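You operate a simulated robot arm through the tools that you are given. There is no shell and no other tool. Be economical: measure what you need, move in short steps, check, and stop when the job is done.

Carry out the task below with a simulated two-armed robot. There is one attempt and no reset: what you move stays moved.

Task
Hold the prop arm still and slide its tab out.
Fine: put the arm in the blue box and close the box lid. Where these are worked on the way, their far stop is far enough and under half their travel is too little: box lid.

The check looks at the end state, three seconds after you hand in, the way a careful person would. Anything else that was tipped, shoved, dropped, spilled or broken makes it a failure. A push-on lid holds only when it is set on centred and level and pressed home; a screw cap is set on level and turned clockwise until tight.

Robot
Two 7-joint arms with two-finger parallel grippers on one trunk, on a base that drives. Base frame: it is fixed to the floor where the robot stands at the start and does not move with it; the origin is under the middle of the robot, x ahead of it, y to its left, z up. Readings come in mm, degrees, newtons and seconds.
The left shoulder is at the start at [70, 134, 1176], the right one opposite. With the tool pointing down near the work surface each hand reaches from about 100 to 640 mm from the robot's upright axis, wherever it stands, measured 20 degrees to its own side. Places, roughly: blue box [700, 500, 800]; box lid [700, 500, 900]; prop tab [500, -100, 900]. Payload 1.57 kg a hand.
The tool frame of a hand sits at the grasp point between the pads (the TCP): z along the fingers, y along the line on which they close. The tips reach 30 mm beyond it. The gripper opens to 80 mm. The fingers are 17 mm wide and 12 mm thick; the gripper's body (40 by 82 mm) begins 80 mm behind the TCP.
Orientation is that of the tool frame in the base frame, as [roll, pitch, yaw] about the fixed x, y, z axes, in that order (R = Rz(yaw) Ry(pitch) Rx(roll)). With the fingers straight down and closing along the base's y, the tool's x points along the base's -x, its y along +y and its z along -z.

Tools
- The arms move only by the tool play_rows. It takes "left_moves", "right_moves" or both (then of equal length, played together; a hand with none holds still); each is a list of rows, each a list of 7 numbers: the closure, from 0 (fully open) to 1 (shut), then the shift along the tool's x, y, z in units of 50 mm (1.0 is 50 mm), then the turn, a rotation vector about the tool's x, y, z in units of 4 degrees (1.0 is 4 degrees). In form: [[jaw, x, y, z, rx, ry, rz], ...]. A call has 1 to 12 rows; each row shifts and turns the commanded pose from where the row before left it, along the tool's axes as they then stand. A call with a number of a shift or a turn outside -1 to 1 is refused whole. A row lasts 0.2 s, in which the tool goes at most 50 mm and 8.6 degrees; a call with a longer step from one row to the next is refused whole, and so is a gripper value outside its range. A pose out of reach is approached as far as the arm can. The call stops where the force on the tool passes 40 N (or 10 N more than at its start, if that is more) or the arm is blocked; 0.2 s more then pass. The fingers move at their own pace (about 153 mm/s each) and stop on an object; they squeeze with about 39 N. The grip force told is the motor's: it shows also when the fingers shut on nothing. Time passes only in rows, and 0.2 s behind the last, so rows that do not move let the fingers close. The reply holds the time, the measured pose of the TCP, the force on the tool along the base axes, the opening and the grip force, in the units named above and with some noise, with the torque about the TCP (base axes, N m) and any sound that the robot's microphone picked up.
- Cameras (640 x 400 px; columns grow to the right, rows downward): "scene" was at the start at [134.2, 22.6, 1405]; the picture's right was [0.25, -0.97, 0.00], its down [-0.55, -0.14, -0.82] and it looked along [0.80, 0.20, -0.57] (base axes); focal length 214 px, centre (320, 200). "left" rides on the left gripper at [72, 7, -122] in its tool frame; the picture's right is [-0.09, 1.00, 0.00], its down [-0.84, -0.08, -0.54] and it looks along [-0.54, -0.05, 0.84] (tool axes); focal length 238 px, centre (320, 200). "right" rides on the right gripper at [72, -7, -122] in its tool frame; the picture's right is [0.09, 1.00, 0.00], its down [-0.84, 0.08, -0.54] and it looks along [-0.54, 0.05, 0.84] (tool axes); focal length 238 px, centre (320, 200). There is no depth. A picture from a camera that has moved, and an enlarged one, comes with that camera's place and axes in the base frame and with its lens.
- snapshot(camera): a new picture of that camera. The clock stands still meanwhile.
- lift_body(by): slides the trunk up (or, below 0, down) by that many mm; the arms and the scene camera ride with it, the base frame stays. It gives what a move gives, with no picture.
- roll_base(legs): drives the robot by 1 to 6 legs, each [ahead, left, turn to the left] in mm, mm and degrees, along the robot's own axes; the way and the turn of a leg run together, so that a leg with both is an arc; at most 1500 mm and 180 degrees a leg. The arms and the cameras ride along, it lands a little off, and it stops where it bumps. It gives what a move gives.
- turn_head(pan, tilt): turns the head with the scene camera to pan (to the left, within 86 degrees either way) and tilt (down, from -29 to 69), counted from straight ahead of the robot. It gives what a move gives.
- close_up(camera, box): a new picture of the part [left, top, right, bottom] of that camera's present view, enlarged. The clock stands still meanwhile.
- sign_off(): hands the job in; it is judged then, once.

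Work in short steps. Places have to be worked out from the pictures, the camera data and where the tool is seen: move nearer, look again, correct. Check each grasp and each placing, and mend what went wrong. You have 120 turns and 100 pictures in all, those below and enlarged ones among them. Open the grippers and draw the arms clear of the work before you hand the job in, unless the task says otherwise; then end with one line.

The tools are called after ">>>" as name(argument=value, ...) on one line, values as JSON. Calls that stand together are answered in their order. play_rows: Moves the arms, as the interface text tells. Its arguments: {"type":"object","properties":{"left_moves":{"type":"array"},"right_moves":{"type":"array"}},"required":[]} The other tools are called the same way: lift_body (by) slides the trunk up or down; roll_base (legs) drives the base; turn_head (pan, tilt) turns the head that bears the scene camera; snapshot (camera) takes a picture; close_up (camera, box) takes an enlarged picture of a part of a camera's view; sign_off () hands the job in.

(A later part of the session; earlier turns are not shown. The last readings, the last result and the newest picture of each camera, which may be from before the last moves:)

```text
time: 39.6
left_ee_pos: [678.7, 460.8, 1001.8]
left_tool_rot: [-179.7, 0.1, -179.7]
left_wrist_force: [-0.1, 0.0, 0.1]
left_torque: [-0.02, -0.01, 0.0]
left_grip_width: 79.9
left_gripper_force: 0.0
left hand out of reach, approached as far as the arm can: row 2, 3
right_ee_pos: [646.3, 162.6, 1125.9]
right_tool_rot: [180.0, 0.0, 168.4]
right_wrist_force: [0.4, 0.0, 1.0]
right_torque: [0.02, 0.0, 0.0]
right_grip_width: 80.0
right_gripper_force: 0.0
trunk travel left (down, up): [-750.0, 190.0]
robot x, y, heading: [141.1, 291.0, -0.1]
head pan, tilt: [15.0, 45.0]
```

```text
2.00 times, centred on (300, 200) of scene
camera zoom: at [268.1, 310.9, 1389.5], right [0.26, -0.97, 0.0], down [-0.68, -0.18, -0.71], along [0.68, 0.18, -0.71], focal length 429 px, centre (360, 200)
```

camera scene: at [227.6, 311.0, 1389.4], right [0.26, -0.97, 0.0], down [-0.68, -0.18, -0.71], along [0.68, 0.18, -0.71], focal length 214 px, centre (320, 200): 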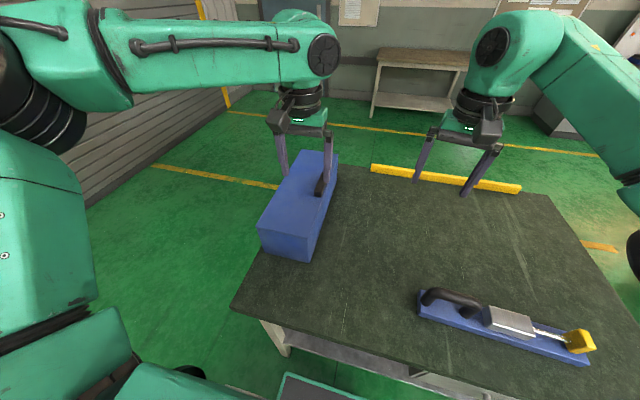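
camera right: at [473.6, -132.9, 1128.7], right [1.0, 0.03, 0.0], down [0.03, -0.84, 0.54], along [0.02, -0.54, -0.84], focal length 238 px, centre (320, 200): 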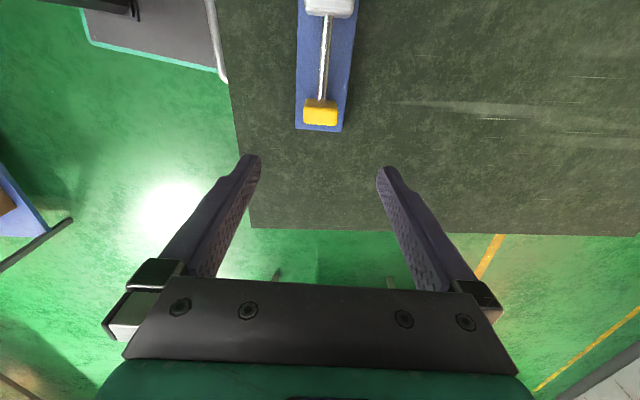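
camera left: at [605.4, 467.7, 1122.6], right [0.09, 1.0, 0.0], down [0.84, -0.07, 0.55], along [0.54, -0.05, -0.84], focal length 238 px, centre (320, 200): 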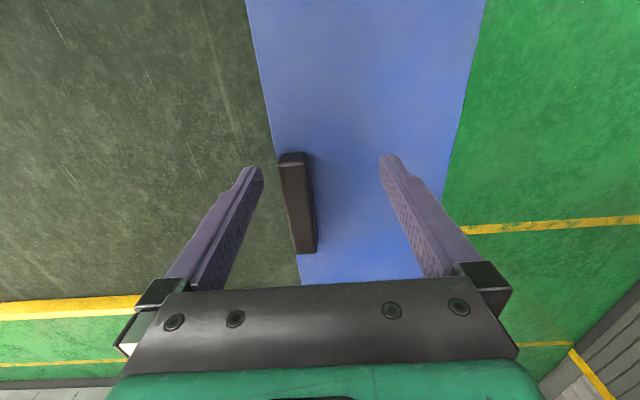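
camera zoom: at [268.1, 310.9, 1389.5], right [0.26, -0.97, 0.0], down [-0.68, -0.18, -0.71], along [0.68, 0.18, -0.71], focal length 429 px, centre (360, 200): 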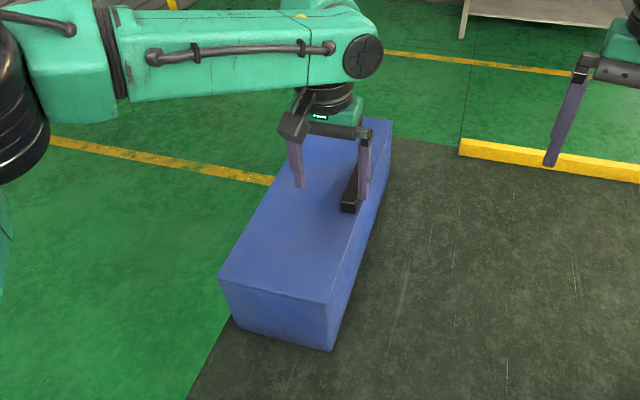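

The arm is close to its reach limit, but any grip between x≈680 and 760 on the handle works. I'll go to about (695, 437).

>>> play_rows(left_moves=[[0, -0.16, -0.24, 0, 0, 0, 0], [0, -0.16, -0.23, 0, 0, 0, 0], [0, 0, 0, 0, 0, 0, 0]])

>>> close_up(camera="left", box=[220, 100, 440, 280])

```text
time: 40.4
left_ee_pos: [673.2, 450.4, 1005.9]
left_tool_rot: [-179.9, 0.4, -179.6]
left_wrist_force: [0.0, 0.6, -0.1]
left_torque: [-0.02, 0.01, -0.02]
left_grip_width: 79.6
left_gripper_force: 0.0
left hand out of reach, approached as far as the arm can: row 1, 2
right_ee_pos: [646.2, 162.7, 1126.3]
right_tool_rot: [179.9, 0.0, 168.4]
right_wrist_force: [0.2, -0.8, 0.0]
right_torque: [-0.03, 0.06, -0.02]
right_grip_width: 80.0
right_gripper_force: 0.1
trunk travel left (down, up): [-750.0, 190.0]
robot x, y, heading: [138.1, 289.3, -0.1]
head pan, tilt: [15.0, 45.0]
```

```text
2.22 times, centred on (330, 190) of left
camera zoom: at [600.0, 457.2, 1126.3], right [0.09, 1.0, 0.0], down [0.83, -0.07, 0.55], along [0.54, -0.05, -0.84], focal length 530 px, centre (298, 222)
```

zoom: 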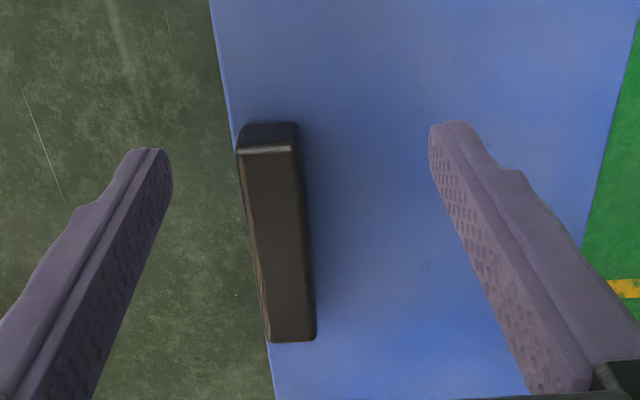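

Reach is shorter at this height because the wrist sits well above the shoulder. Raising the trunk should give more reach.

>>> lift_body(by=130)

>>> play_rows(left_moves=[[0, 0, 0, 0.9, 0, 0, 0], [0, 0, 0, 0.9, 0, 0, 0], [0, 0, 0, 0.8, 0, 0, 0], [0, -0.25, -0.13, 0, 0, 0, 0], [0, -0.25, -0.13, 0, 0, 0, 0], [0, 0, 0, 0, 0, 0, 0]])

>>> close_up(camera="left", box=[220, 100, 440, 280])

```text
time: 41.9
left_ee_pos: [674.0, 449.1, 1135.9]
left_tool_rot: [-179.7, 0.3, -179.6]
left_wrist_force: [0.2, 0.0, -0.3]
left_torque: [0.0, 0.01, 0.01]
left_grip_width: 79.9
left_gripper_force: 0.0
right_ee_pos: [647.0, 163.3, 1257.0]
right_tool_rot: [-180.0, 0.1, 168.4]
right_wrist_force: [-0.3, 0.6, 0.7]
right_torque: [-0.01, -0.01, 0.04]
right_grip_width: 80.0
right_gripper_force: 0.1
trunk travel left (down, up): [-880.0, 60.0]
robot x, y, heading: [138.6, 289.7, -0.1]
head pan, tilt: [15.0, 45.0]
```

```text
time: 43.3
left_ee_pos: [648.5, 468.2, 1033.3]
left_tool_rot: [-179.7, 0.4, -179.6]
left_wrist_force: [0.7, -0.5, 0.5]
left_torque: [-0.01, -0.02, -0.03]
left_grip_width: 80.0
left_gripper_force: 0.0
left hand out of reach, approached as far as the arm can: row 1, 2, 3, 4, 5
right_ee_pos: [645.6, 163.1, 1256.6]
right_tool_rot: [180.0, 0.0, 168.4]
right_wrist_force: [0.4, 0.4, 0.7]
right_torque: [0.0, -0.01, -0.02]
right_grip_width: 79.9
right_gripper_force: 0.1
trunk travel left (down, up): [-880.0, 60.0]
robot x, y, heading: [143.9, 289.4, -0.1]
head pan, tilt: [15.0, 45.0]
```

```text
2.22 times, centred on (330, 190) of left
camera zoom: at [574.9, 475.2, 1153.9], right [0.09, 1.0, 0.0], down [0.83, -0.07, 0.55], along [0.55, -0.05, -0.84], focal length 530 px, centre (298, 222)
```

zoom: 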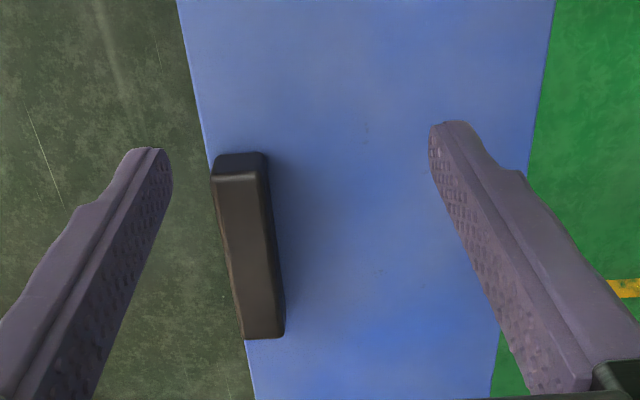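

That made it worse; reach improves with a lower trunk. I'll raise the hand for clearance and lower the trunk.

>>> play_rows(left_moves=[[0, 0, 0, -0.8, 0, 0, 0], [0, 0, 0, -0.8, 0, 0, 0], [0, 0, 0, -0.8, 0, 0, 0], [0, 0, 0, -0.8, 0, 0, 0], [0, 0, 0, -0.8, 0, 0, 0]])

>>> lift_body(by=-230)

>>> play_rows(left_moves=[[0, -0.5, -0.3, 0, 0, 0, 0], [0, -0.5, -0.3, 0, 0, 0, 0], [0, 0, 0, 0, 0, 0, 0]])

```text
time: 44.5
left_ee_pos: [645.3, 469.2, 1236.6]
left_tool_rot: [-179.7, 0.3, -179.7]
left_wrist_force: [-0.1, -0.5, 0.5]
left_torque: [0.0, -0.01, 0.0]
left_grip_width: 80.1
left_gripper_force: 0.0
right_ee_pos: [644.4, 163.7, 1256.8]
right_tool_rot: [179.9, 0.1, 168.4]
right_wrist_force: [0.4, -0.9, 0.2]
right_torque: [0.01, -0.03, 0.02]
right_grip_width: 80.1
right_gripper_force: 0.0
trunk travel left (down, up): [-880.0, 60.0]
robot x, y, heading: [141.7, 286.5, -0.2]
head pan, tilt: [15.0, 45.0]
```

```text
time: 47.0
left_ee_pos: [646.7, 468.8, 1005.5]
left_tool_rot: [-179.8, 0.3, -179.6]
left_wrist_force: [0.2, 0.4, 0.2]
left_torque: [0.04, 0.02, 0.03]
left_grip_width: 79.9
left_gripper_force: 0.0
right_ee_pos: [646.2, 163.8, 1026.3]
right_tool_rot: [179.9, 0.0, 168.5]
right_wrist_force: [0.2, -0.6, -0.3]
right_torque: [0.01, -0.03, -0.02]
right_grip_width: 80.0
right_gripper_force: 0.2
trunk travel left (down, up): [-650.0, 290.0]
robot x, y, heading: [138.8, 285.5, 0.1]
head pan, tilt: [15.0, 45.0]
```

```text
time: 47.8
left_ee_pos: [672.7, 454.8, 1002.6]
left_tool_rot: [-179.7, 0.3, -179.6]
left_wrist_force: [-1.0, -0.3, 1.0]
left_torque: [0.02, -0.02, -0.02]
left_grip_width: 80.0
left_gripper_force: 0.1
left hand out of reach, approached as far as the arm can: row 2
right_ee_pos: [645.5, 163.0, 1026.4]
right_tool_rot: [179.8, 0.0, 168.4]
right_wrist_force: [-0.7, 0.9, 0.1]
right_torque: [0.02, -0.01, 0.02]
right_grip_width: 80.1
right_gripper_force: 0.1
trunk travel left (down, up): [-650.0, 290.0]
robot x, y, heading: [138.6, 287.1, 0.1]
head pan, tilt: [15.0, 45.0]
```

The front approach is reach-limited and the table blocks driving closer. The left side of the table is open and the lid hinges on that side, so I'll drive round there, facing the box (heading -90°), with the trunk raised for clearance.

>>> lift_body(by=130)

>>> roll_base(legs=[[-150, 0, 0], [0, 733, 0], [811, 0, 0]])

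>>> roll_base(legs=[[0, 0, -90]])

>>> turn_head(pan=0, tilt=45)

>>> snapshot(camera="scene")

```text
time: 49.3
left_ee_pos: [672.7, 453.3, 1131.9]
left_tool_rot: [-179.6, 0.4, -179.7]
left_wrist_force: [0.6, -0.5, -0.4]
left_torque: [-0.01, 0.02, 0.01]
left_grip_width: 80.0
left_gripper_force: 0.0
right_ee_pos: [646.2, 162.7, 1156.0]
right_tool_rot: [-180.0, 0.0, 168.3]
right_wrist_force: [0.4, -1.2, 0.2]
right_torque: [-0.01, 0.01, -0.04]
right_grip_width: 80.0
right_gripper_force: 0.1
trunk travel left (down, up): [-780.0, 160.0]
robot x, y, heading: [138.0, 293.2, -0.3]
head pan, tilt: [15.0, 45.0]
```

```text
time: 58.3
left_ee_pos: [1336.9, 1190.1, 1133.4]
left_tool_rot: [-179.7, 0.3, -179.5]
left_wrist_force: [0.3, -0.2, -0.5]
left_torque: [-0.04, -0.02, -0.01]
left_grip_width: 79.9
left_gripper_force: 0.1
right_ee_pos: [1310.5, 899.7, 1157.0]
right_tool_rot: [179.9, 0.1, 168.5]
right_wrist_force: [0.4, -0.3, -0.2]
right_torque: [0.0, -0.03, 0.0]
right_grip_width: 80.0
right_gripper_force: 0.1
trunk travel left (down, up): [-780.0, 160.0]
robot x, y, heading: [805.2, 1021.8, 0.2]
head pan, tilt: [15.0, 45.0]
```

```text
time: 62.5
left_ee_pos: [966.5, 491.4, 1133.6]
left_tool_rot: [-179.7, 0.5, 90.0]
left_wrist_force: [0.7, -0.4, -0.4]
left_torque: [-0.03, -0.03, 0.0]
left_grip_width: 80.0
left_gripper_force: 0.1
right_ee_pos: [676.1, 520.2, 1156.2]
right_tool_rot: [-180.0, 0.0, 78.0]
right_wrist_force: [-0.5, 0.4, 0.1]
right_torque: [-0.02, 0.01, 0.02]
right_grip_width: 80.1
right_gripper_force: 0.0
trunk travel left (down, up): [-780.0, 160.0]
robot x, y, heading: [804.4, 1025.8, -90.4]
head pan, tilt: [15.0, 45.0]
```

```text
time: 63.3
left_ee_pos: [966.3, 491.7, 1132.9]
left_tool_rot: [-179.8, 0.4, 89.9]
left_wrist_force: [-0.8, -0.7, 0.2]
left_torque: [-0.01, 0.0, 0.01]
left_grip_width: 80.0
left_gripper_force: 0.0
right_ee_pos: [674.9, 520.7, 1156.4]
right_tool_rot: [179.8, 0.0, 78.0]
right_wrist_force: [0.0, -0.2, 0.0]
right_torque: [-0.04, -0.01, 0.01]
right_grip_width: 79.9
right_gripper_force: 0.0
trunk travel left (down, up): [-780.0, 160.0]
robot x, y, heading: [802.5, 1024.1, -90.3]
head pan, tilt: [0.0, 45.0]
```

```text
69 pictures are left
camera scene: at [803.1, 894.2, 1419.5], right [-1.0, 0.01, 0.0], down [0.01, 0.71, -0.71], along [-0.01, -0.71, -0.71], focal length 214 px, centre (320, 200)
```

scene: 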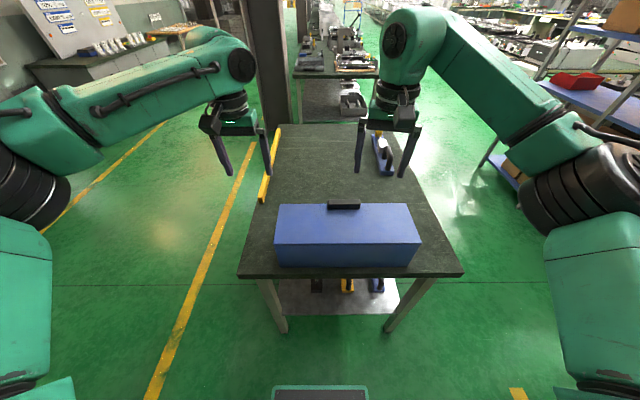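

The view from here confirms the box (x 533–926, y 420–568). I'll move 90 mm closer and turn the right wrist so it closes along y for the lid handle.

>>> roll_base(legs=[[90, 0, 0]])

>>> play_rows(right_moves=[[0, 0, 0, 0, 0, 0, 1], [0, 0, 0, 0, 0, 0, 1], [0, 0, 0, 0, 0, 0, 1], [0, 0, 0, 0, 0, 0, 1], [0, 0, 0, 0, 0, 0, 1], [0, 0, 0, 0, 0, 0, 1], [0, 0, 0, 0, 0, 0, 1], [0, 0, 0, 0, 0, 0, 1], [0, 0, 0, 0, 0, 0, 1], [0, 0, 0, 0, 0, 0, 1]])

>>> play_rows(right_moves=[[0, 0, 0, 0, 0, 0, 1], [0, 0, 0, 0, 0, 0, 1], [0, 0, 0, 0, 0, 0, 1], [0, 0, 0, 0, 0, 0, 1], [0, 0, 0, 0, 0, 0, 1], [0, 0, 0, 0, 0, 0, 1], [0, 0, 0, 0, 0, 0, 1], [0, 0, 0, 0, 0, 0, 1], [0, 0, 0, 0, 0, 0, 1], [0, 0, 0, 0, 0, 0, 0.5]])

>>> snapshot(camera="right")

```text
time: 64.4
left_ee_pos: [965.9, 404.8, 1134.9]
left_tool_rot: [-179.7, 0.6, 90.0]
left_wrist_force: [0.7, -0.1, 0.3]
left_torque: [-0.03, 0.01, 0.02]
left_grip_width: 79.9
left_gripper_force: 0.1
right_ee_pos: [674.3, 435.0, 1158.3]
right_tool_rot: [179.9, 0.1, 77.9]
right_wrist_force: [-0.1, 0.4, 0.4]
right_torque: [-0.03, 0.01, -0.01]
right_grip_width: 79.9
right_gripper_force: 0.0
trunk travel left (down, up): [-780.0, 160.0]
robot x, y, heading: [803.0, 934.3, -90.5]
head pan, tilt: [0.0, 45.0]
```

```text
time: 66.6
left_ee_pos: [964.4, 403.0, 1133.7]
left_tool_rot: [-179.7, 0.4, 89.9]
left_wrist_force: [-0.8, -0.5, 0.3]
left_torque: [-0.02, -0.01, 0.0]
left_grip_width: 79.4
left_gripper_force: 0.2
right_ee_pos: [675.3, 432.2, 1155.6]
right_tool_rot: [179.8, 0.0, 37.9]
right_wrist_force: [-0.6, 0.1, 0.0]
right_torque: [0.04, 0.02, 0.01]
right_grip_width: 80.3
right_gripper_force: 0.0
trunk travel left (down, up): [-780.0, 160.0]
robot x, y, heading: [803.4, 940.3, -90.5]
head pan, tilt: [0.0, 45.0]
```

```text
time: 68.8
left_ee_pos: [965.2, 401.9, 1132.7]
left_tool_rot: [-179.7, 0.4, 89.9]
left_wrist_force: [0.8, 0.3, -0.3]
left_torque: [0.0, 0.03, 0.0]
left_grip_width: 80.1
left_gripper_force: 0.0
right_ee_pos: [674.7, 431.0, 1156.5]
right_tool_rot: [179.9, -0.1, 0.0]
right_wrist_force: [0.6, -0.1, -0.7]
right_torque: [-0.01, 0.03, -0.03]
right_grip_width: 80.0
right_gripper_force: 0.1
trunk travel left (down, up): [-780.0, 160.0]
robot x, y, heading: [804.0, 937.4, -90.5]
head pan, tilt: [0.0, 45.0]
```

```text
68 pictures are left
camera right: at [747.0, 437.3, 1278.5], right [0.09, -1.0, 0.0], down [-0.84, -0.08, 0.54], along [-0.54, -0.05, -0.84], focal length 238 px, centre (320, 200)
```

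right: 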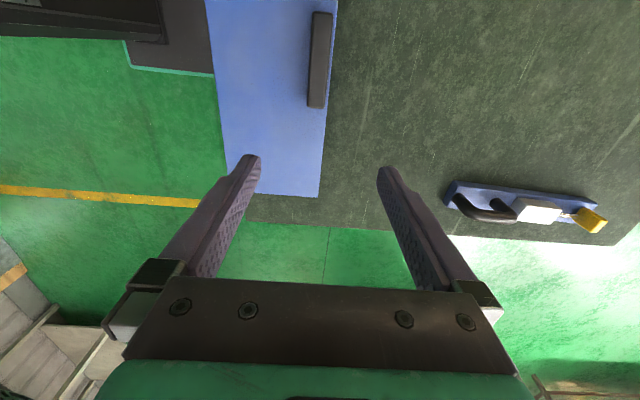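

The right hand has turned freely. I'll move it above the handle at about (727, 438) and down to z≈985.

>>> play_rows(right_moves=[[0, 0.52, -0.07, 0.3, 0, 0, 0], [0, 0.52, -0.07, 0.3, 0, 0, 0], [0, 0, 0, 0.8, 0, 0, 0], [0, 0, 0, 0.8, 0, 0, 0], [0, 0, 0, 0.8, 0, 0, 0], [0, 0, 0, 0.4, 0, 0, 0], [0, 0, 0, 0, 0, 0, 0]])

>>> snapshot(camera="right")

>>> close_up(camera="scene", box=[240, 120, 440, 280])

```text
time: 70.4
left_ee_pos: [963.7, 403.7, 1132.7]
left_tool_rot: [-179.6, 0.5, 89.9]
left_wrist_force: [-0.3, 0.1, 0.7]
left_torque: [0.01, -0.01, 0.01]
left_grip_width: 79.8
left_gripper_force: 0.0
right_ee_pos: [728.2, 439.6, 987.4]
right_tool_rot: [180.0, 0.0, 0.0]
right_wrist_force: [0.4, 0.0, 0.5]
right_torque: [-0.02, 0.0, 0.0]
right_grip_width: 80.0
right_gripper_force: 0.1
trunk travel left (down, up): [-780.0, 160.0]
robot x, y, heading: [805.1, 937.5, -90.5]
head pan, tilt: [0.0, 45.0]
```

```text
67 pictures are left
camera right: at [799.4, 444.6, 1108.6], right [0.09, -1.0, 0.0], down [-0.84, -0.08, 0.54], along [-0.54, -0.05, -0.84], focal length 238 px, centre (320, 200)
```

right: 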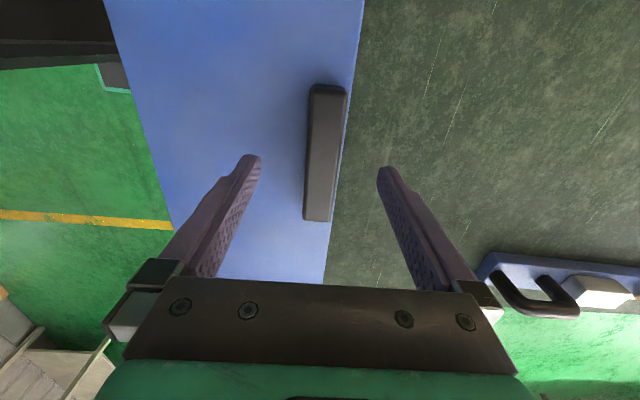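

```text
2.50 times, centred on (340, 200) of scene
camera zoom: at [802.5, 805.2, 1419.6], right [-1.0, 0.01, 0.0], down [0.01, 0.71, -0.71], along [-0.01, -0.71, -0.71], focal length 536 px, centre (270, 200)
```

zoom: 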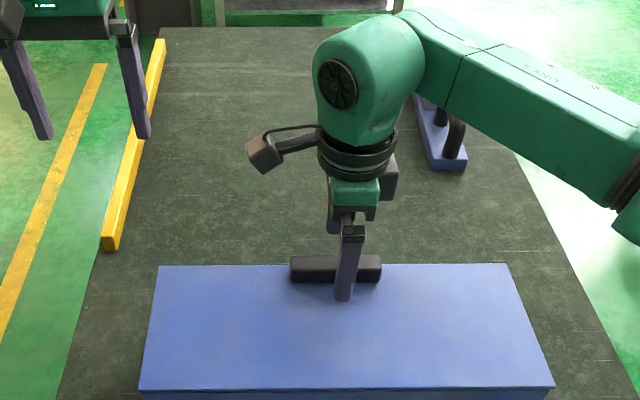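

Aligned over the handle; I'll descend about 22 mm and close.

>>> play_rows(right_moves=[[0, 0, 0, 0.2, 0, 0, 0], [0, 0, 0, 0.14, 0, 0, 0], [0, 0, 0, 0.1, 0, 0, 0], [0.5, 0, 0, 0, 0, 0, 0], [1, 0, 0, 0, 0, 0, 0], [1, 0, 0, 0, 0, 0, 0], [1, 0, 0, 0, 0, 0, 0]])

>>> close_up(camera="scene", box=[290, 150, 410, 250])

```text
time: 72.0
left_ee_pos: [964.0, 402.2, 1131.8]
left_tool_rot: [-179.6, 0.4, 89.9]
left_wrist_force: [-0.4, -0.2, -0.9]
left_torque: [0.02, 0.0, -0.02]
left_grip_width: 79.9
left_gripper_force: 0.2
right_ee_pos: [727.6, 437.9, 964.0]
right_tool_rot: [179.9, -0.1, 0.0]
right_wrist_force: [-1.8, -3.2, 2.7]
right_torque: [0.3, 0.21, 0.38]
right_grip_width: 23.7
right_gripper_force: 35.9
trunk travel left (down, up): [-780.0, 160.0]
robot x, y, heading: [805.7, 934.4, -90.4]
head pan, tilt: [0.0, 45.0]
```

```text
4.00 times, centred on (350, 200) of scene
camera zoom: at [802.3, 804.1, 1419.5], right [-1.0, 0.01, 0.0], down [0.01, 0.71, -0.71], along [-0.01, -0.71, -0.71], focal length 858 px, centre (200, 200)
```

zoom: 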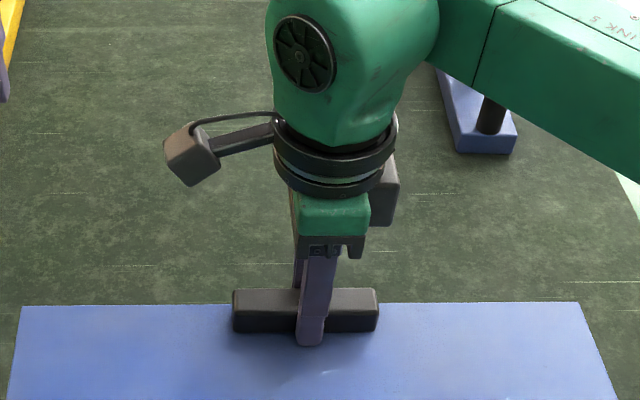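

The handle is held. I'll lift the lid along an arc about the hinge (y≈568, z≈930), first 16° to test.

>>> play_rows(right_moves=[[1, 0, -0.055, -0.179, -1, 0, 0], [1, 0, -0.055, -0.179, -1, 0, 0], [1, 0, -0.055, -0.179, -1, 0, 0], [1, 0, -0.055, -0.179, -1, 0, 0]])

>>> snapshot(camera="scene")

```text
time: 73.0
left_ee_pos: [964.1, 402.4, 1133.8]
left_tool_rot: [-179.6, 0.3, 90.0]
left_wrist_force: [-0.1, 0.1, 0.1]
left_torque: [0.0, 0.02, -0.01]
left_grip_width: 80.4
left_gripper_force: 0.0
right_ee_pos: [727.3, 453.4, 999.0]
right_tool_rot: [163.8, 0.0, 0.1]
right_wrist_force: [-2.7, -3.9, 7.5]
right_torque: [0.69, 0.23, 0.27]
right_grip_width: 23.7
right_gripper_force: 36.2
trunk travel left (down, up): [-780.0, 160.0]
robot x, y, heading: [804.3, 935.2, -90.7]
head pan, tilt: [0.0, 45.0]
```

```text
64 pictures are left
camera scene: at [801.9, 804.7, 1419.6], right [-1.0, 0.01, 0.0], down [0.01, 0.71, -0.71], along [-0.01, -0.71, -0.71], focal length 214 px, centre (320, 200)
```

scene: 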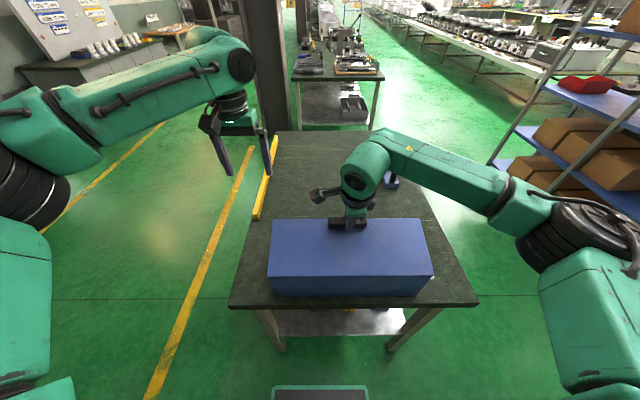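

Low forces and the lid follows. I continue the arc.

>>> play_rows(right_moves=[[1, 0, -0.055, -0.179, -1, 0, 0], [1, 0, -0.055, -0.179, -1, 0, 0], [1, 0, -0.055, -0.179, -1, 0, 0], [1, 0, -0.055, -0.179, -1, 0, 0], [1, 0, -0.055, -0.179, -1, 0, 0], [1, 0, -0.055, -0.179, -1, 0, 0]])

>>> play_rows(right_moves=[[1, 0, -0.055, -0.179, -1, 0, 0], [1, 0, -0.055, -0.179, -1, 0, 0], [1, 0, -0.055, -0.179, -1, 0, 0], [1, 0, -0.055, -0.179, -1, 0, 0], [1, 0, -0.055, -0.179, -1, 0, 0], [1, 0, -0.055, -0.179, -1, 0, 0]])

>>> snapshot(camera="scene")

```text
time: 74.4
left_ee_pos: [963.7, 403.1, 1132.8]
left_tool_rot: [-179.8, 0.4, 89.9]
left_wrist_force: [-0.8, 0.3, -0.4]
left_torque: [-0.02, -0.01, -0.03]
left_grip_width: 80.0
left_gripper_force: 0.1
right_ee_pos: [725.9, 491.5, 1038.9]
right_tool_rot: [139.7, 0.0, 0.0]
right_wrist_force: [-2.0, -6.3, 13.7]
right_torque: [0.57, 0.33, 0.29]
right_grip_width: 23.8
right_gripper_force: 36.1
trunk travel left (down, up): [-780.0, 160.0]
robot x, y, heading: [801.4, 933.1, -90.2]
head pan, tilt: [0.0, 45.0]
```

```text
time: 75.8
left_ee_pos: [964.3, 405.1, 1134.2]
left_tool_rot: [-179.7, 0.5, 89.9]
left_wrist_force: [0.2, 0.1, -0.1]
left_torque: [0.01, 0.0, -0.01]
left_grip_width: 80.1
left_gripper_force: 0.1
right_ee_pos: [726.5, 536.4, 1060.1]
right_tool_rot: [119.5, -0.1, -0.1]
right_wrist_force: [-1.7, -5.0, 29.8]
right_torque: [0.36, 0.44, -0.12]
right_grip_width: 24.0
right_gripper_force: 35.9
right hand out of reach, approached as far as the arm can: row 6
trunk travel left (down, up): [-780.0, 160.0]
robot x, y, heading: [805.9, 935.1, -90.7]
head pan, tilt: [0.0, 45.0]
```

```text
63 pictures are left
camera scene: at [802.7, 807.4, 1420.0], right [-1.0, 0.01, 0.0], down [0.01, 0.71, -0.71], along [-0.01, -0.71, -0.71], focal length 214 px, centre (320, 200)
```

scene: 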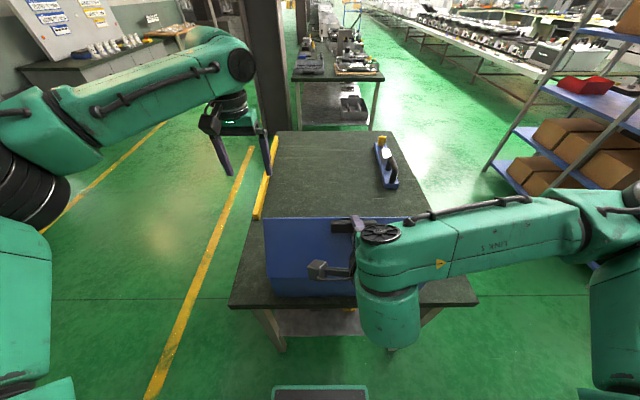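

The lid is about 60° open and the right arm nears its limit. I'll bring the left hand down on the inner side of the lid's free edge to take over and pull it further.

>>> play_rows(left_moves=[[0.5, 0, -0.63, 0, 0, 0, 0], [1, 0, -0.63, 0, 0, 0, 0], [1, 0, -0.62, 0, 0, 0, 0], [1, 0, 0, 0.6, 0, 0, 0], [1, 0, 0, 0.6, 0, 0, 0], [1, 0, 0, 0.55, 0, 0, 0], [1, 0.5, 0, 0, 0, 0, 0], [1, 0.5, 0, 0, 0, 0, 0]])

>>> snapshot(camera="scene")

>>> snapshot(camera="left")

```text
time: 77.6
left_ee_pos: [906.7, 486.5, 1039.2]
left_tool_rot: [-179.5, 1.1, 89.9]
left_wrist_force: [0.3, -1.3, 1.1]
left_torque: [0.05, -0.04, -0.06]
left_grip_width: 0.0
left_gripper_force: 21.6
left hand out of reach, approached as far as the arm can: row 1, 2, 3
right_ee_pos: [727.5, 536.2, 1060.4]
right_tool_rot: [119.4, 0.0, 0.1]
right_wrist_force: [-0.2, 4.2, 12.0]
right_torque: [0.88, 0.42, 0.04]
right_grip_width: 23.8
right_gripper_force: 36.3
trunk travel left (down, up): [-780.0, 160.0]
robot x, y, heading: [804.3, 934.6, -90.6]
head pan, tilt: [0.0, 45.0]
stopped in row 8 (right hand): the force on the tool passed its limit at 62 N (the readings are from after the stop); the commanded pose is now the measured one
```

```text
62 pictures are left
camera scene: at [802.2, 807.9, 1419.3], right [-1.0, 0.01, 0.0], down [0.01, 0.71, -0.71], along [-0.01, -0.71, -0.71], focal length 214 px, centre (320, 200)
```

scene: 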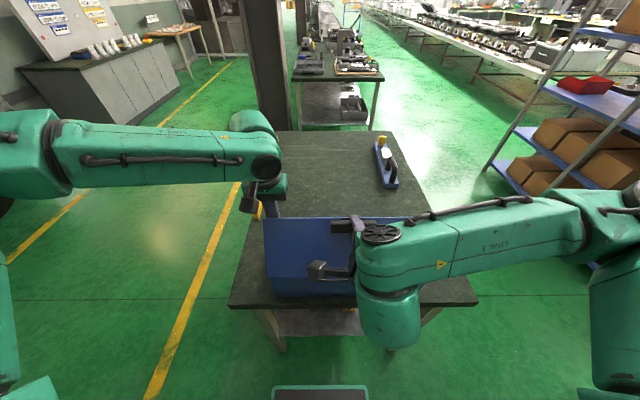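

```text
61 pictures are left
camera left: at [913.5, 561.9, 1159.0], right [1.0, -0.09, -0.01], down [-0.07, -0.83, 0.56], along [-0.06, -0.56, -0.83], focal length 238 px, centre (320, 200)
```

left: 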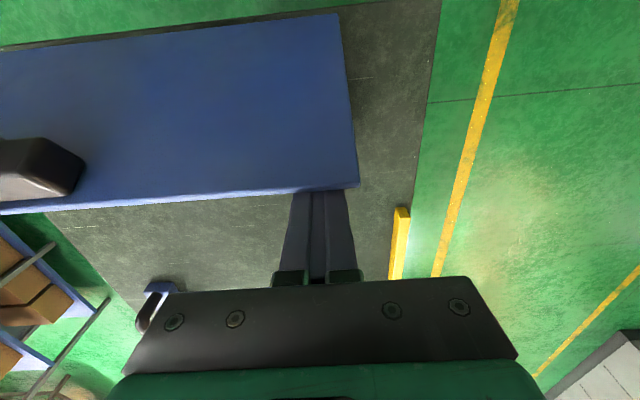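

The left finger now rests against the lid's inner edge at x≈907. I'll open the right hand and back it off along its fingers, watching that the lid stays on the left finger.

>>> play_rows(right_moves=[[0.5, 0, 0, 0, 0, 0, 0], [0, 0, 0, 0, 0, 0, 0], [0, 0, 0, 0, 0, 0, 0], [0, 0, 0, -0.4, 0, 0, 0], [0, 0, 0, -0.6, 0, 0, 0], [0, 0, 0, -0.6, 0, 0, 0]], left_moves=[[1, 0, 0, 0, 0, 0, 0], [1, 0, 0, 0, 0, 0, 0], [1, 0, 0, 0, 0, 0, 0], [1, 0, 0, 0, 0, 0, 0], [1, 0, 0, 0, 0, 0, 0], [1, 0, 0, 0, 0, 0, 0]])

>>> snapshot(camera="scene")

```text
time: 78.7
left_ee_pos: [907.7, 486.3, 1036.5]
left_tool_rot: [-179.6, 0.6, 90.1]
left_wrist_force: [0.3, -1.0, 0.0]
left_torque: [0.1, -0.04, 0.03]
left_grip_width: 0.0
left_gripper_force: 21.4
right_ee_pos: [739.1, 550.7, 1039.3]
right_tool_rot: [123.3, -2.7, 0.3]
right_wrist_force: [-5.2, -6.5, 11.5]
right_torque: [-0.47, 0.04, -0.2]
right_grip_width: 80.2
right_gripper_force: 0.0
right hand out of reach, approached as far as the arm can: row 4, 5
trunk travel left (down, up): [-780.0, 160.0]
robot x, y, heading: [801.8, 935.9, -90.7]
head pan, tilt: [0.0, 45.0]
stopped in row 5 (right hand): the force on the tool passed its limit at 120 N (the readings are from after the stop); the commanded pose is now the measured one
```

```text
60 pictures are left
camera scene: at [802.7, 804.2, 1419.2], right [-1.0, 0.01, 0.0], down [0.01, 0.71, -0.71], along [-0.01, -0.71, -0.71], focal length 214 px, centre (320, 200)
```

scene: 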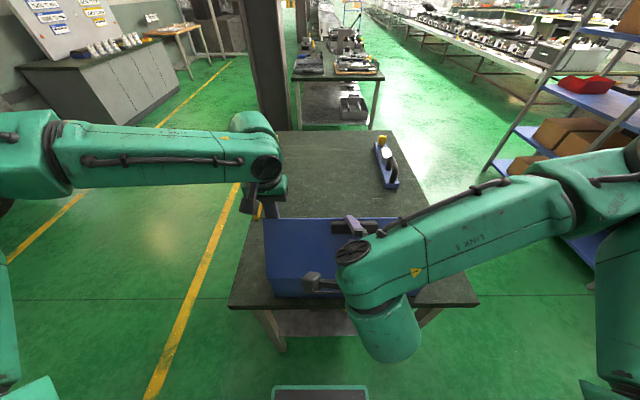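

The right hand slid along the lid instead of backing off, since its wrist is too near the robot. I'll re-centre it on the handle, tilt it back toward vertical, and withdraw at the same time in small steps.

>>> play_rows(right_moves=[[0, 0, 0.2, 0, 0, 0, 0], [0, 0, 0.2, 0, 0, 0, 0], [0, 0, 0, -0.12, 0.7, 0, 0], [0, 0, 0, -0.12, 0.7, 0, 0], [0, 0, 0, -0.15, 0.7, 0, 0]], left_moves=[[1, 0, 0, 0, 0, 0, 0], [1, 0, 0, 0, 0, 0, 0], [1, 0, 0, 0, 0, 0, 0], [1, 0, 0, 0, 0, 0, 0], [1, 0, 0, 0, 0, 0, 0]])

>>> close_up(camera="scene", box=[240, 180, 440, 330])

>>> snapshot(camera="right")

```text
time: 79.9
left_ee_pos: [906.8, 486.6, 1035.7]
left_tool_rot: [-179.7, 0.7, 90.0]
left_wrist_force: [0.9, -0.7, -0.3]
left_torque: [0.02, -0.02, 0.04]
left_grip_width: 0.0
left_gripper_force: 21.0
right_ee_pos: [738.2, 558.4, 1066.8]
right_tool_rot: [132.2, -2.7, 0.6]
right_wrist_force: [-0.7, 0.3, -0.3]
right_torque: [0.0, -0.02, 0.01]
right_grip_width: 80.0
right_gripper_force: 0.0
trunk travel left (down, up): [-780.0, 160.0]
robot x, y, heading: [802.8, 936.6, -90.6]
head pan, tilt: [0.0, 45.0]
```

```text
2.67 times, centred on (340, 255) of scene
camera zoom: at [802.4, 804.7, 1419.5], right [-1.0, 0.01, 0.0], down [0.01, 0.71, -0.71], along [-0.01, -0.71, -0.71], focal length 572 px, centre (267, 53)
```

zoom: 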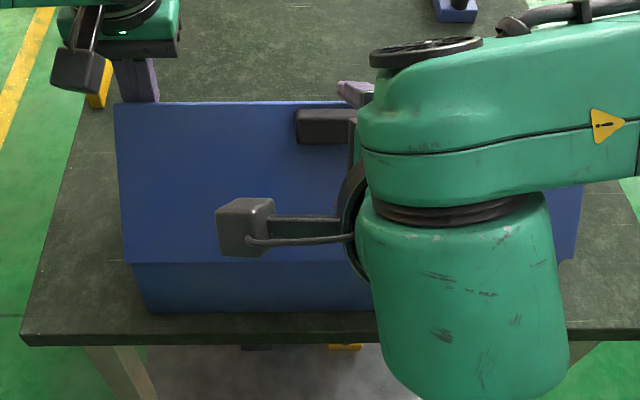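

```text
58 pictures are left
camera right: at [806.2, 651.9, 1146.8], right [0.06, -0.67, 0.74], down [-0.86, 0.34, 0.38], along [-0.51, -0.66, -0.55], focal length 238 px, centre (320, 200)
```

right: 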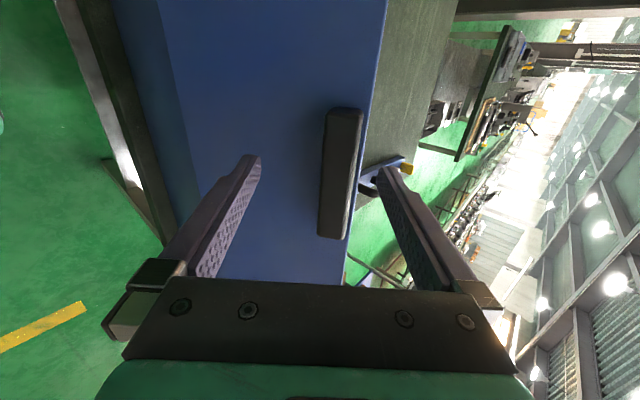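

Free of the handle with no force. I'll withdraw the right hand further up and back to vertical.

>>> play_rows(right_moves=[[0, 0, 0, -0.3, 1, 0, 0], [0, 0, 0, -0.4, 1, 0, 0], [0, 0, 0, -0.4, 1, 0, 0], [0, 0, 0, -0.4, 1, 0, 0], [0, 0, 0, -0.5, 1, 0, 0], [0, 0, 0, -0.5, 1, 0, 0], [0, 0, 0, -0.5, 1, 0, 0], [0, 0, 0, -0.5, 1, 0, 0], [0, 0, 0, 0, 1, 0, 0], [0, 0, 0, 0, 1, 0, 0], [0, 0, 0, 0, 1, 0, 0], [0, 0, 0, 0, 1, 0, 0]], left_moves=[[1, 0, 0, 0, 0, 0, 0], [1, 0, 0, 0, 0, 0, 0], [1, 0, 0, 0, 0, 0, 0], [1, 0, 0, 0, 0, 0, 0], [1, 0, 0, 0, 0, 0, 0], [1, 0, 0, 0, 0, 0, 0], [1, 0, 0, 0, 0, 0, 0], [1, 0, 0, 0, 0, 0, 0], [1, 0, 0, 0, 0, 0, 0], [1, 0, 0, 0, 0, 0, 0], [1, 0, 0, 0, 0, 0, 0], [1, 0, 0, 0, 0, 0, 0]])

>>> snapshot(camera="scene")

```text
time: 82.5
left_ee_pos: [908.5, 486.5, 1036.4]
left_tool_rot: [-179.6, 0.6, 90.1]
left_wrist_force: [0.1, -0.7, 0.2]
left_torque: [0.04, -0.02, 0.02]
left_grip_width: 0.0
left_gripper_force: 21.4
right_ee_pos: [730.3, 651.3, 1211.8]
right_tool_rot: [-179.8, -2.6, 0.6]
right_wrist_force: [-0.2, -0.1, -0.3]
right_torque: [0.01, 0.01, 0.01]
right_grip_width: 79.8
right_gripper_force: 0.0
trunk travel left (down, up): [-780.0, 160.0]
robot x, y, heading: [805.8, 934.0, -90.6]
head pan, tilt: [0.0, 45.0]
```

```text
57 pictures are left
camera scene: at [802.4, 804.4, 1419.5], right [-1.0, 0.01, 0.0], down [0.01, 0.71, -0.71], along [-0.01, -0.71, -0.71], focal length 214 px, centre (320, 200)
```

scene: 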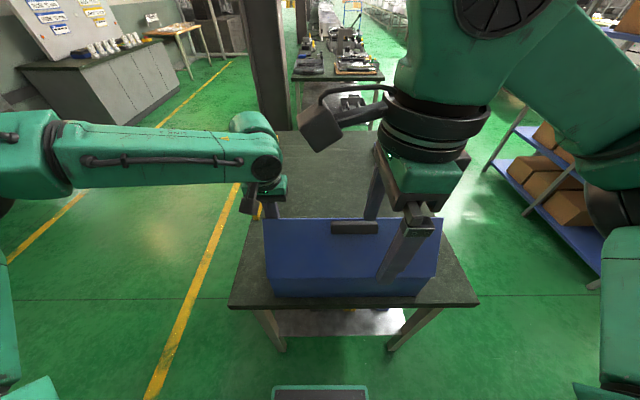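

The lid still rests near 60°. Now the left finger pulls the lid toward the robot in small steps.

>>> play_rows(left_moves=[[1, 0.2, 0, 0, 0, 0, 0], [1, 0.2, 0, 0, 0, 0, 0], [1, 0.2, 0, 0, 0, 0, 0], [1, 0.2, 0, 0, 0, 0, 0], [1, 0.2, 0, 0, 0, 0, 0], [1, 0.2, 0, 0, 0, 0, 0], [1, 0.2, 0, 0, 0, 0, 0], [1, 0.2, 0, 0, 0, 0, 0]])

>>> snapshot(camera="scene")

```text
time: 84.3
left_ee_pos: [906.1, 568.4, 1036.2]
left_tool_rot: [-179.7, 0.8, 90.0]
left_wrist_force: [0.6, -0.4, 0.0]
left_torque: [0.02, -0.02, 0.01]
left_grip_width: 0.1
left_gripper_force: 21.3
right_ee_pos: [728.9, 651.2, 1212.6]
right_tool_rot: [179.9, -2.6, 0.5]
right_wrist_force: [0.4, -0.2, 0.5]
right_torque: [-0.03, 0.0, -0.04]
right_grip_width: 79.9
right_gripper_force: 0.0
trunk travel left (down, up): [-780.0, 160.0]
robot x, y, heading: [802.4, 935.6, -90.6]
head pan, tilt: [0.0, 45.0]
```

```text
56 pictures are left
camera scene: at [802.3, 805.2, 1419.6], right [-1.0, 0.01, 0.0], down [0.01, 0.71, -0.71], along [-0.01, -0.71, -0.71], focal length 214 px, centre (320, 200)
```

scene: 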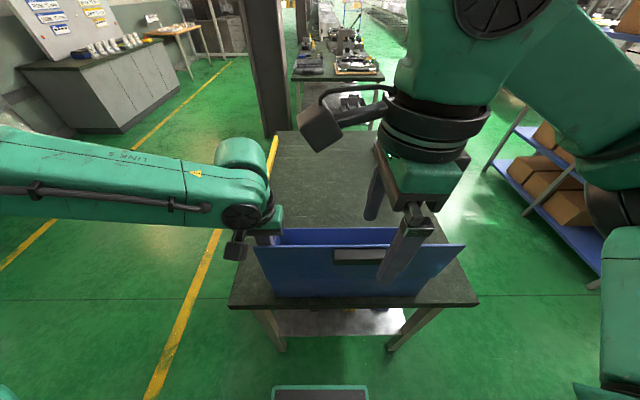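

Lid is about vertical and the force is nearly nil. I'll pull on to its far stop.

>>> play_rows(left_moves=[[1, 0.2, 0, 0, 0, 0, 0], [1, 0.2, 0, 0, 0, 0, 0], [1, 0.2, 0, 0, 0, 0, 0], [1, 0.2, 0, 0, 0, 0, 0]])

>>> snapshot(camera="scene")

```text
time: 85.2
left_ee_pos: [906.8, 587.8, 1040.6]
left_tool_rot: [-179.3, 2.3, 90.0]
left_wrist_force: [0.8, -30.1, -25.1]
left_torque: [-2.08, -0.31, 0.08]
left_grip_width: 0.0
left_gripper_force: 21.5
right_ee_pos: [730.9, 647.3, 1211.3]
right_tool_rot: [-179.8, -2.6, 0.7]
right_wrist_force: [0.4, -0.1, -0.1]
right_torque: [-0.02, 0.01, 0.0]
right_grip_width: 79.8
right_gripper_force: 0.1
trunk travel left (down, up): [-780.0, 160.0]
robot x, y, heading: [798.6, 930.6, -90.5]
head pan, tilt: [0.0, 45.0]
stopped in row 4 (left hand): the force on the tool passed its limit at 44 N (the readings are from after the stop); the commanded pose is now the measured one
```

```text
55 pictures are left
camera scene: at [802.8, 799.7, 1418.8], right [-1.0, 0.01, 0.0], down [0.01, 0.71, -0.7], along [-0.01, -0.7, -0.71], focal length 214 px, centre (320, 200)
```

scene: 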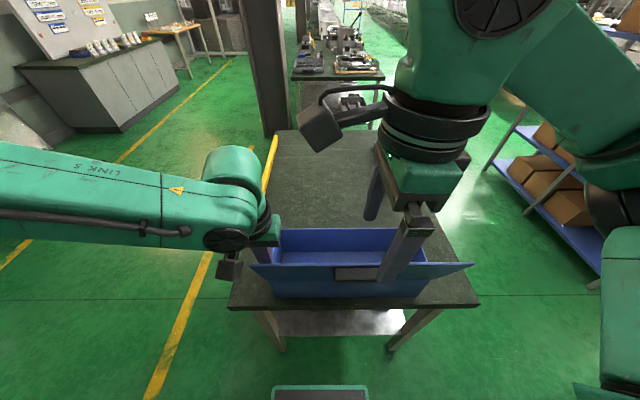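

The lid has hit its far stop, past vertical. I'll back the left finger off and see if the lid stays.

>>> play_rows(left_moves=[[1, -0.3, 0, 0, 0, 0, 0], [1, -0.5, 0, 0, 0, 0, 0], [1, -0.5, 0, 0, 0, 0, 0], [1, -0.5, 0, -0.3, 0, 0, 0], [1, -0.3, 0, -0.7, 0, 0, 0], [1, 0, 0, -0.8, 0, 0, 0], [1, 0, 0, -0.8, 0, 0, 0], [1, 0, 0, -0.8, 0, 0, 0]])

>>> close_up(camera="scene", box=[220, 130, 500, 330])

```text
time: 87.0
left_ee_pos: [908.6, 494.7, 1213.3]
left_tool_rot: [-179.4, 1.7, 90.0]
left_wrist_force: [0.4, -0.3, 0.7]
left_torque: [-0.01, 0.02, 0.02]
left_grip_width: 0.1
left_gripper_force: 21.2
right_ee_pos: [730.0, 650.5, 1213.3]
right_tool_rot: [180.0, -2.6, 0.5]
right_wrist_force: [-0.3, 0.3, 0.3]
right_torque: [0.01, 0.01, -0.01]
right_grip_width: 80.2
right_gripper_force: 0.0
trunk travel left (down, up): [-780.0, 160.0]
robot x, y, heading: [802.2, 935.2, -90.6]
head pan, tilt: [0.0, 45.0]
```

```text
2.00 times, centred on (360, 230) of scene
camera zoom: at [802.4, 804.1, 1419.5], right [-1.0, 0.01, 0.0], down [0.01, 0.71, -0.71], along [-0.01, -0.71, -0.71], focal length 429 px, centre (240, 140)
```

zoom: 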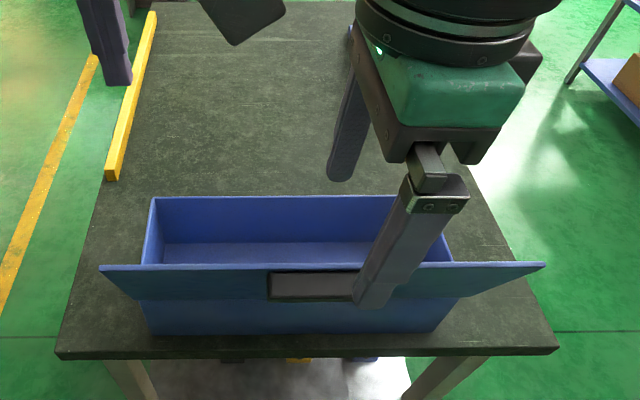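

The lid stays open at its stop. Now I'll drive round to the front to fetch the prop; hands stay high at z≈1210, clear of everything.

>>> roll_base(legs=[[-90, 0, 0], [0, 0, 90.5], [-800, 0, 0]])

>>> roll_base(legs=[[0, -920, 0]])

>>> turn_head(pan=-10, tilt=50)

>>> snapshot(camera="scene")

```text
time: 95.9
left_ee_pos: [447.9, 1128.7, 1211.4]
left_tool_rot: [-179.4, 1.8, -178.2]
left_wrist_force: [-0.3, -0.5, -0.1]
left_torque: [0.0, -0.01, 0.05]
left_grip_width: 0.0
left_gripper_force: 21.0
right_ee_pos: [296.6, 944.1, 1212.3]
right_tool_rot: [-179.9, -2.6, 92.5]
right_wrist_force: [-0.8, -0.6, 0.1]
right_torque: [-0.02, 0.03, 0.03]
right_grip_width: 79.8
right_gripper_force: 0.0
trunk travel left (down, up): [-780.0, 160.0]
robot x, y, heading: [9.6, 1007.5, 1.3]
head pan, tilt: [0.0, 45.0]
```

```text
time: 100.7
left_ee_pos: [468.8, 203.2, 1211.7]
left_tool_rot: [-179.4, 1.8, -178.2]
left_wrist_force: [0.4, 0.2, -0.1]
left_torque: [-0.01, 0.04, 0.0]
left_grip_width: 0.1
left_gripper_force: 21.3
right_ee_pos: [318.2, 20.4, 1213.0]
right_tool_rot: [180.0, -2.6, 92.3]
right_wrist_force: [0.4, 0.1, -0.2]
right_torque: [0.03, 0.0, 0.01]
right_grip_width: 80.2
right_gripper_force: 0.1
trunk travel left (down, up): [-780.0, 160.0]
robot x, y, heading: [28.4, 83.0, 1.4]
head pan, tilt: [0.0, 45.0]
```

```text
time: 101.5
left_ee_pos: [468.7, 201.7, 1213.2]
left_tool_rot: [-179.6, 1.8, -178.2]
left_wrist_force: [-0.5, 0.4, -0.9]
left_torque: [0.03, -0.01, 0.01]
left_grip_width: 0.0
left_gripper_force: 21.5
right_ee_pos: [317.6, 19.5, 1212.1]
right_tool_rot: [179.9, -2.6, 92.3]
right_wrist_force: [-0.1, 0.1, -0.1]
right_torque: [-0.03, -0.01, 0.03]
right_grip_width: 80.1
right_gripper_force: 0.1
trunk travel left (down, up): [-780.0, 160.0]
robot x, y, heading: [33.7, 84.0, 1.3]
head pan, tilt: [-10.0, 50.0]
```

```text
53 pictures are left
camera scene: at [155.7, 75.0, 1412.7], right [-0.15, -0.99, 0.0], down [-0.76, 0.12, -0.64], along [0.64, -0.1, -0.77], focal length 214 px, centre (320, 200)
```

scene: 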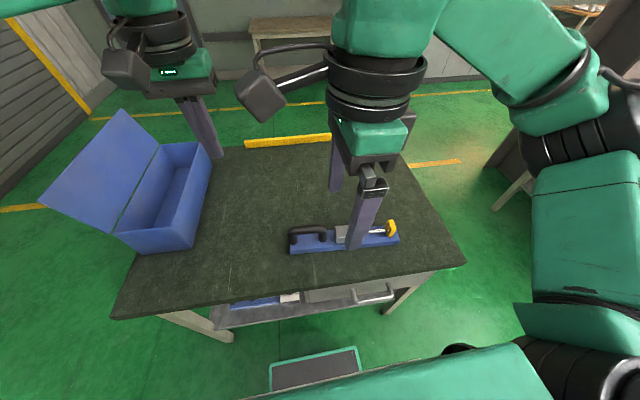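

Box lid is still open and the prop is in place. I'll move the right hand above the grey block, set the yaw along the bar, and tilt it about 16° about its closing axis (for extra reach when placing).

>>> play_rows(right_moves=[[0, -0.295, 0.522, 0.6, 0, 0, 0], [0, -0.295, 0.522, 0.6, 0, 0, 0], [0, -0.295, 0.522, 0.6, 0, 0, 0], [0, -0.295, 0.522, 0.6, 0, 0, 0], [0, -0.295, 0.522, 0.6, 0, 0, 0], [0, -0.295, 0.522, 0.6, 0, 0, 0], [0, 0, 0, 0, 0, 0, 0.75], [0, 0, 0, 0, 0, 0, 0.7], [0, 0, 0, 0, 0, -0.95, 0], [0, 0, 0, 0, 0, -0.95, 0], [0, 0, 0, 0, 0, -0.95, 0], [0, 0, 0, 0, 0, -0.95, 0]])

>>> snapshot(camera="right")

>>> close_up(camera="scene", box=[270, 190, 430, 290])

```text
time: 104.1
left_ee_pos: [468.4, 203.8, 1212.9]
left_tool_rot: [-179.4, 1.8, -178.2]
left_wrist_force: [0.4, -0.6, 0.4]
left_torque: [0.0, 0.01, 0.02]
left_grip_width: 0.1
left_gripper_force: 21.4
right_ee_pos: [477.0, -53.8, 1028.1]
right_tool_rot: [-179.6, 12.7, 86.5]
right_wrist_force: [-0.1, 0.2, -0.2]
right_torque: [0.0, 0.03, -0.01]
right_grip_width: 80.3
right_gripper_force: 0.1
trunk travel left (down, up): [-780.0, 160.0]
robot x, y, heading: [30.9, 86.1, 1.3]
head pan, tilt: [-10.0, 50.0]
```

```text
52 pictures are left
camera right: at [478.0, 41.4, 1131.6], right [1.0, 0.03, -0.02], down [0.04, -0.7, 0.71], along [0.0, -0.71, -0.7], focal length 238 px, centre (320, 200)
```

right: 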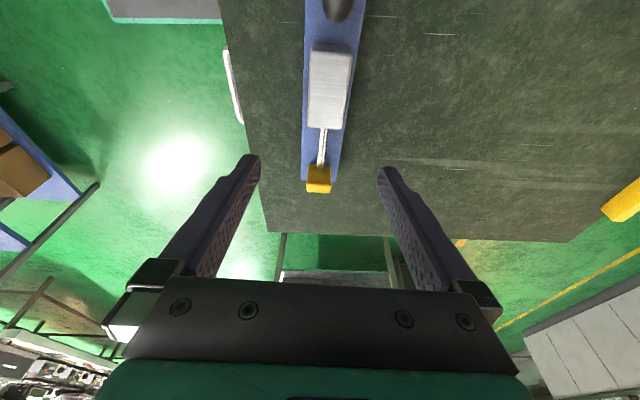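

```text
4.00 times, centred on (350, 240) of scene
camera zoom: at [156.1, 75.9, 1412.6], right [-0.15, -0.99, 0.0], down [-0.76, 0.12, -0.64], along [0.64, -0.1, -0.77], focal length 858 px, centre (200, 40)
```

zoom: 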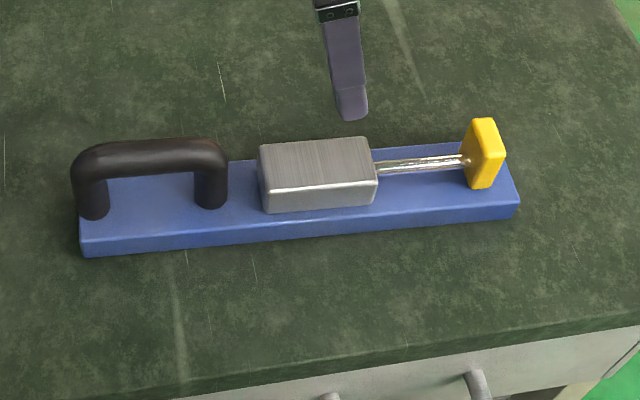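

The block spans x≈460–500, y≈-25 to -101, and the bar y≈119 to -221. I'll tilt 4° more and come down to just over the block at y≈-42.

>>> play_rows(right_moves=[[0, 0, 0, 0, 0, -1, 0], [0, 0.277, 0.0125, 0.716, 0, 0, 0], [0, 0.277, 0.0125, 0.716, 0, 0, 0], [0, 0.277, 0.0125, 0.716, 0, 0, 0], [0, 0.2, 0.0125, 0.45, 0, 0, 0], [0, 0, 0, 0, 0, 0, 0]])

>>> snapshot(camera="right")

>>> close_up(camera="scene", box=[270, 190, 430, 290])

```text
time: 105.5
left_ee_pos: [468.3, 202.1, 1212.5]
left_tool_rot: [-179.5, 1.8, -178.2]
left_wrist_force: [0.6, -0.2, -0.1]
left_torque: [0.0, 0.0, 0.02]
left_grip_width: 0.0
left_gripper_force: 21.0
right_ee_pos: [480.9, -40.6, 887.6]
right_tool_rot: [-179.8, 16.6, 86.6]
right_wrist_force: [-0.1, -0.1, 0.2]
right_torque: [0.02, 0.01, -0.01]
right_grip_width: 79.9
right_gripper_force: 0.1
trunk travel left (down, up): [-780.0, 160.0]
robot x, y, heading: [32.1, 84.3, 1.3]
head pan, tilt: [-10.0, 50.0]
```

```text
50 pictures are left
camera right: at [480.7, 60.9, 984.3], right [1.0, 0.03, -0.03], down [0.04, -0.65, 0.76], along [0.0, -0.76, -0.65], focal length 238 px, centre (320, 200)
```

right: 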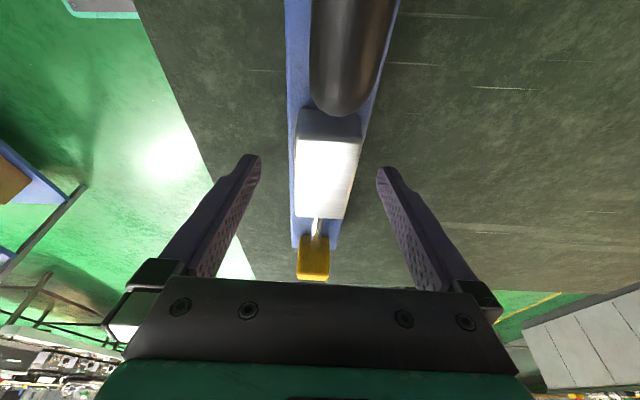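

```text
4.00 times, centred on (350, 240) of scene
camera zoom: at [155.5, 75.0, 1412.7], right [-0.15, -0.99, 0.0], down [-0.76, 0.12, -0.64], along [0.64, -0.1, -0.77], focal length 858 px, centre (200, 40)
```

zoom: 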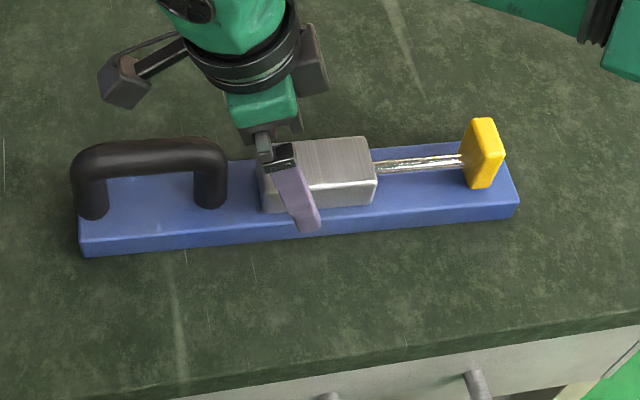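

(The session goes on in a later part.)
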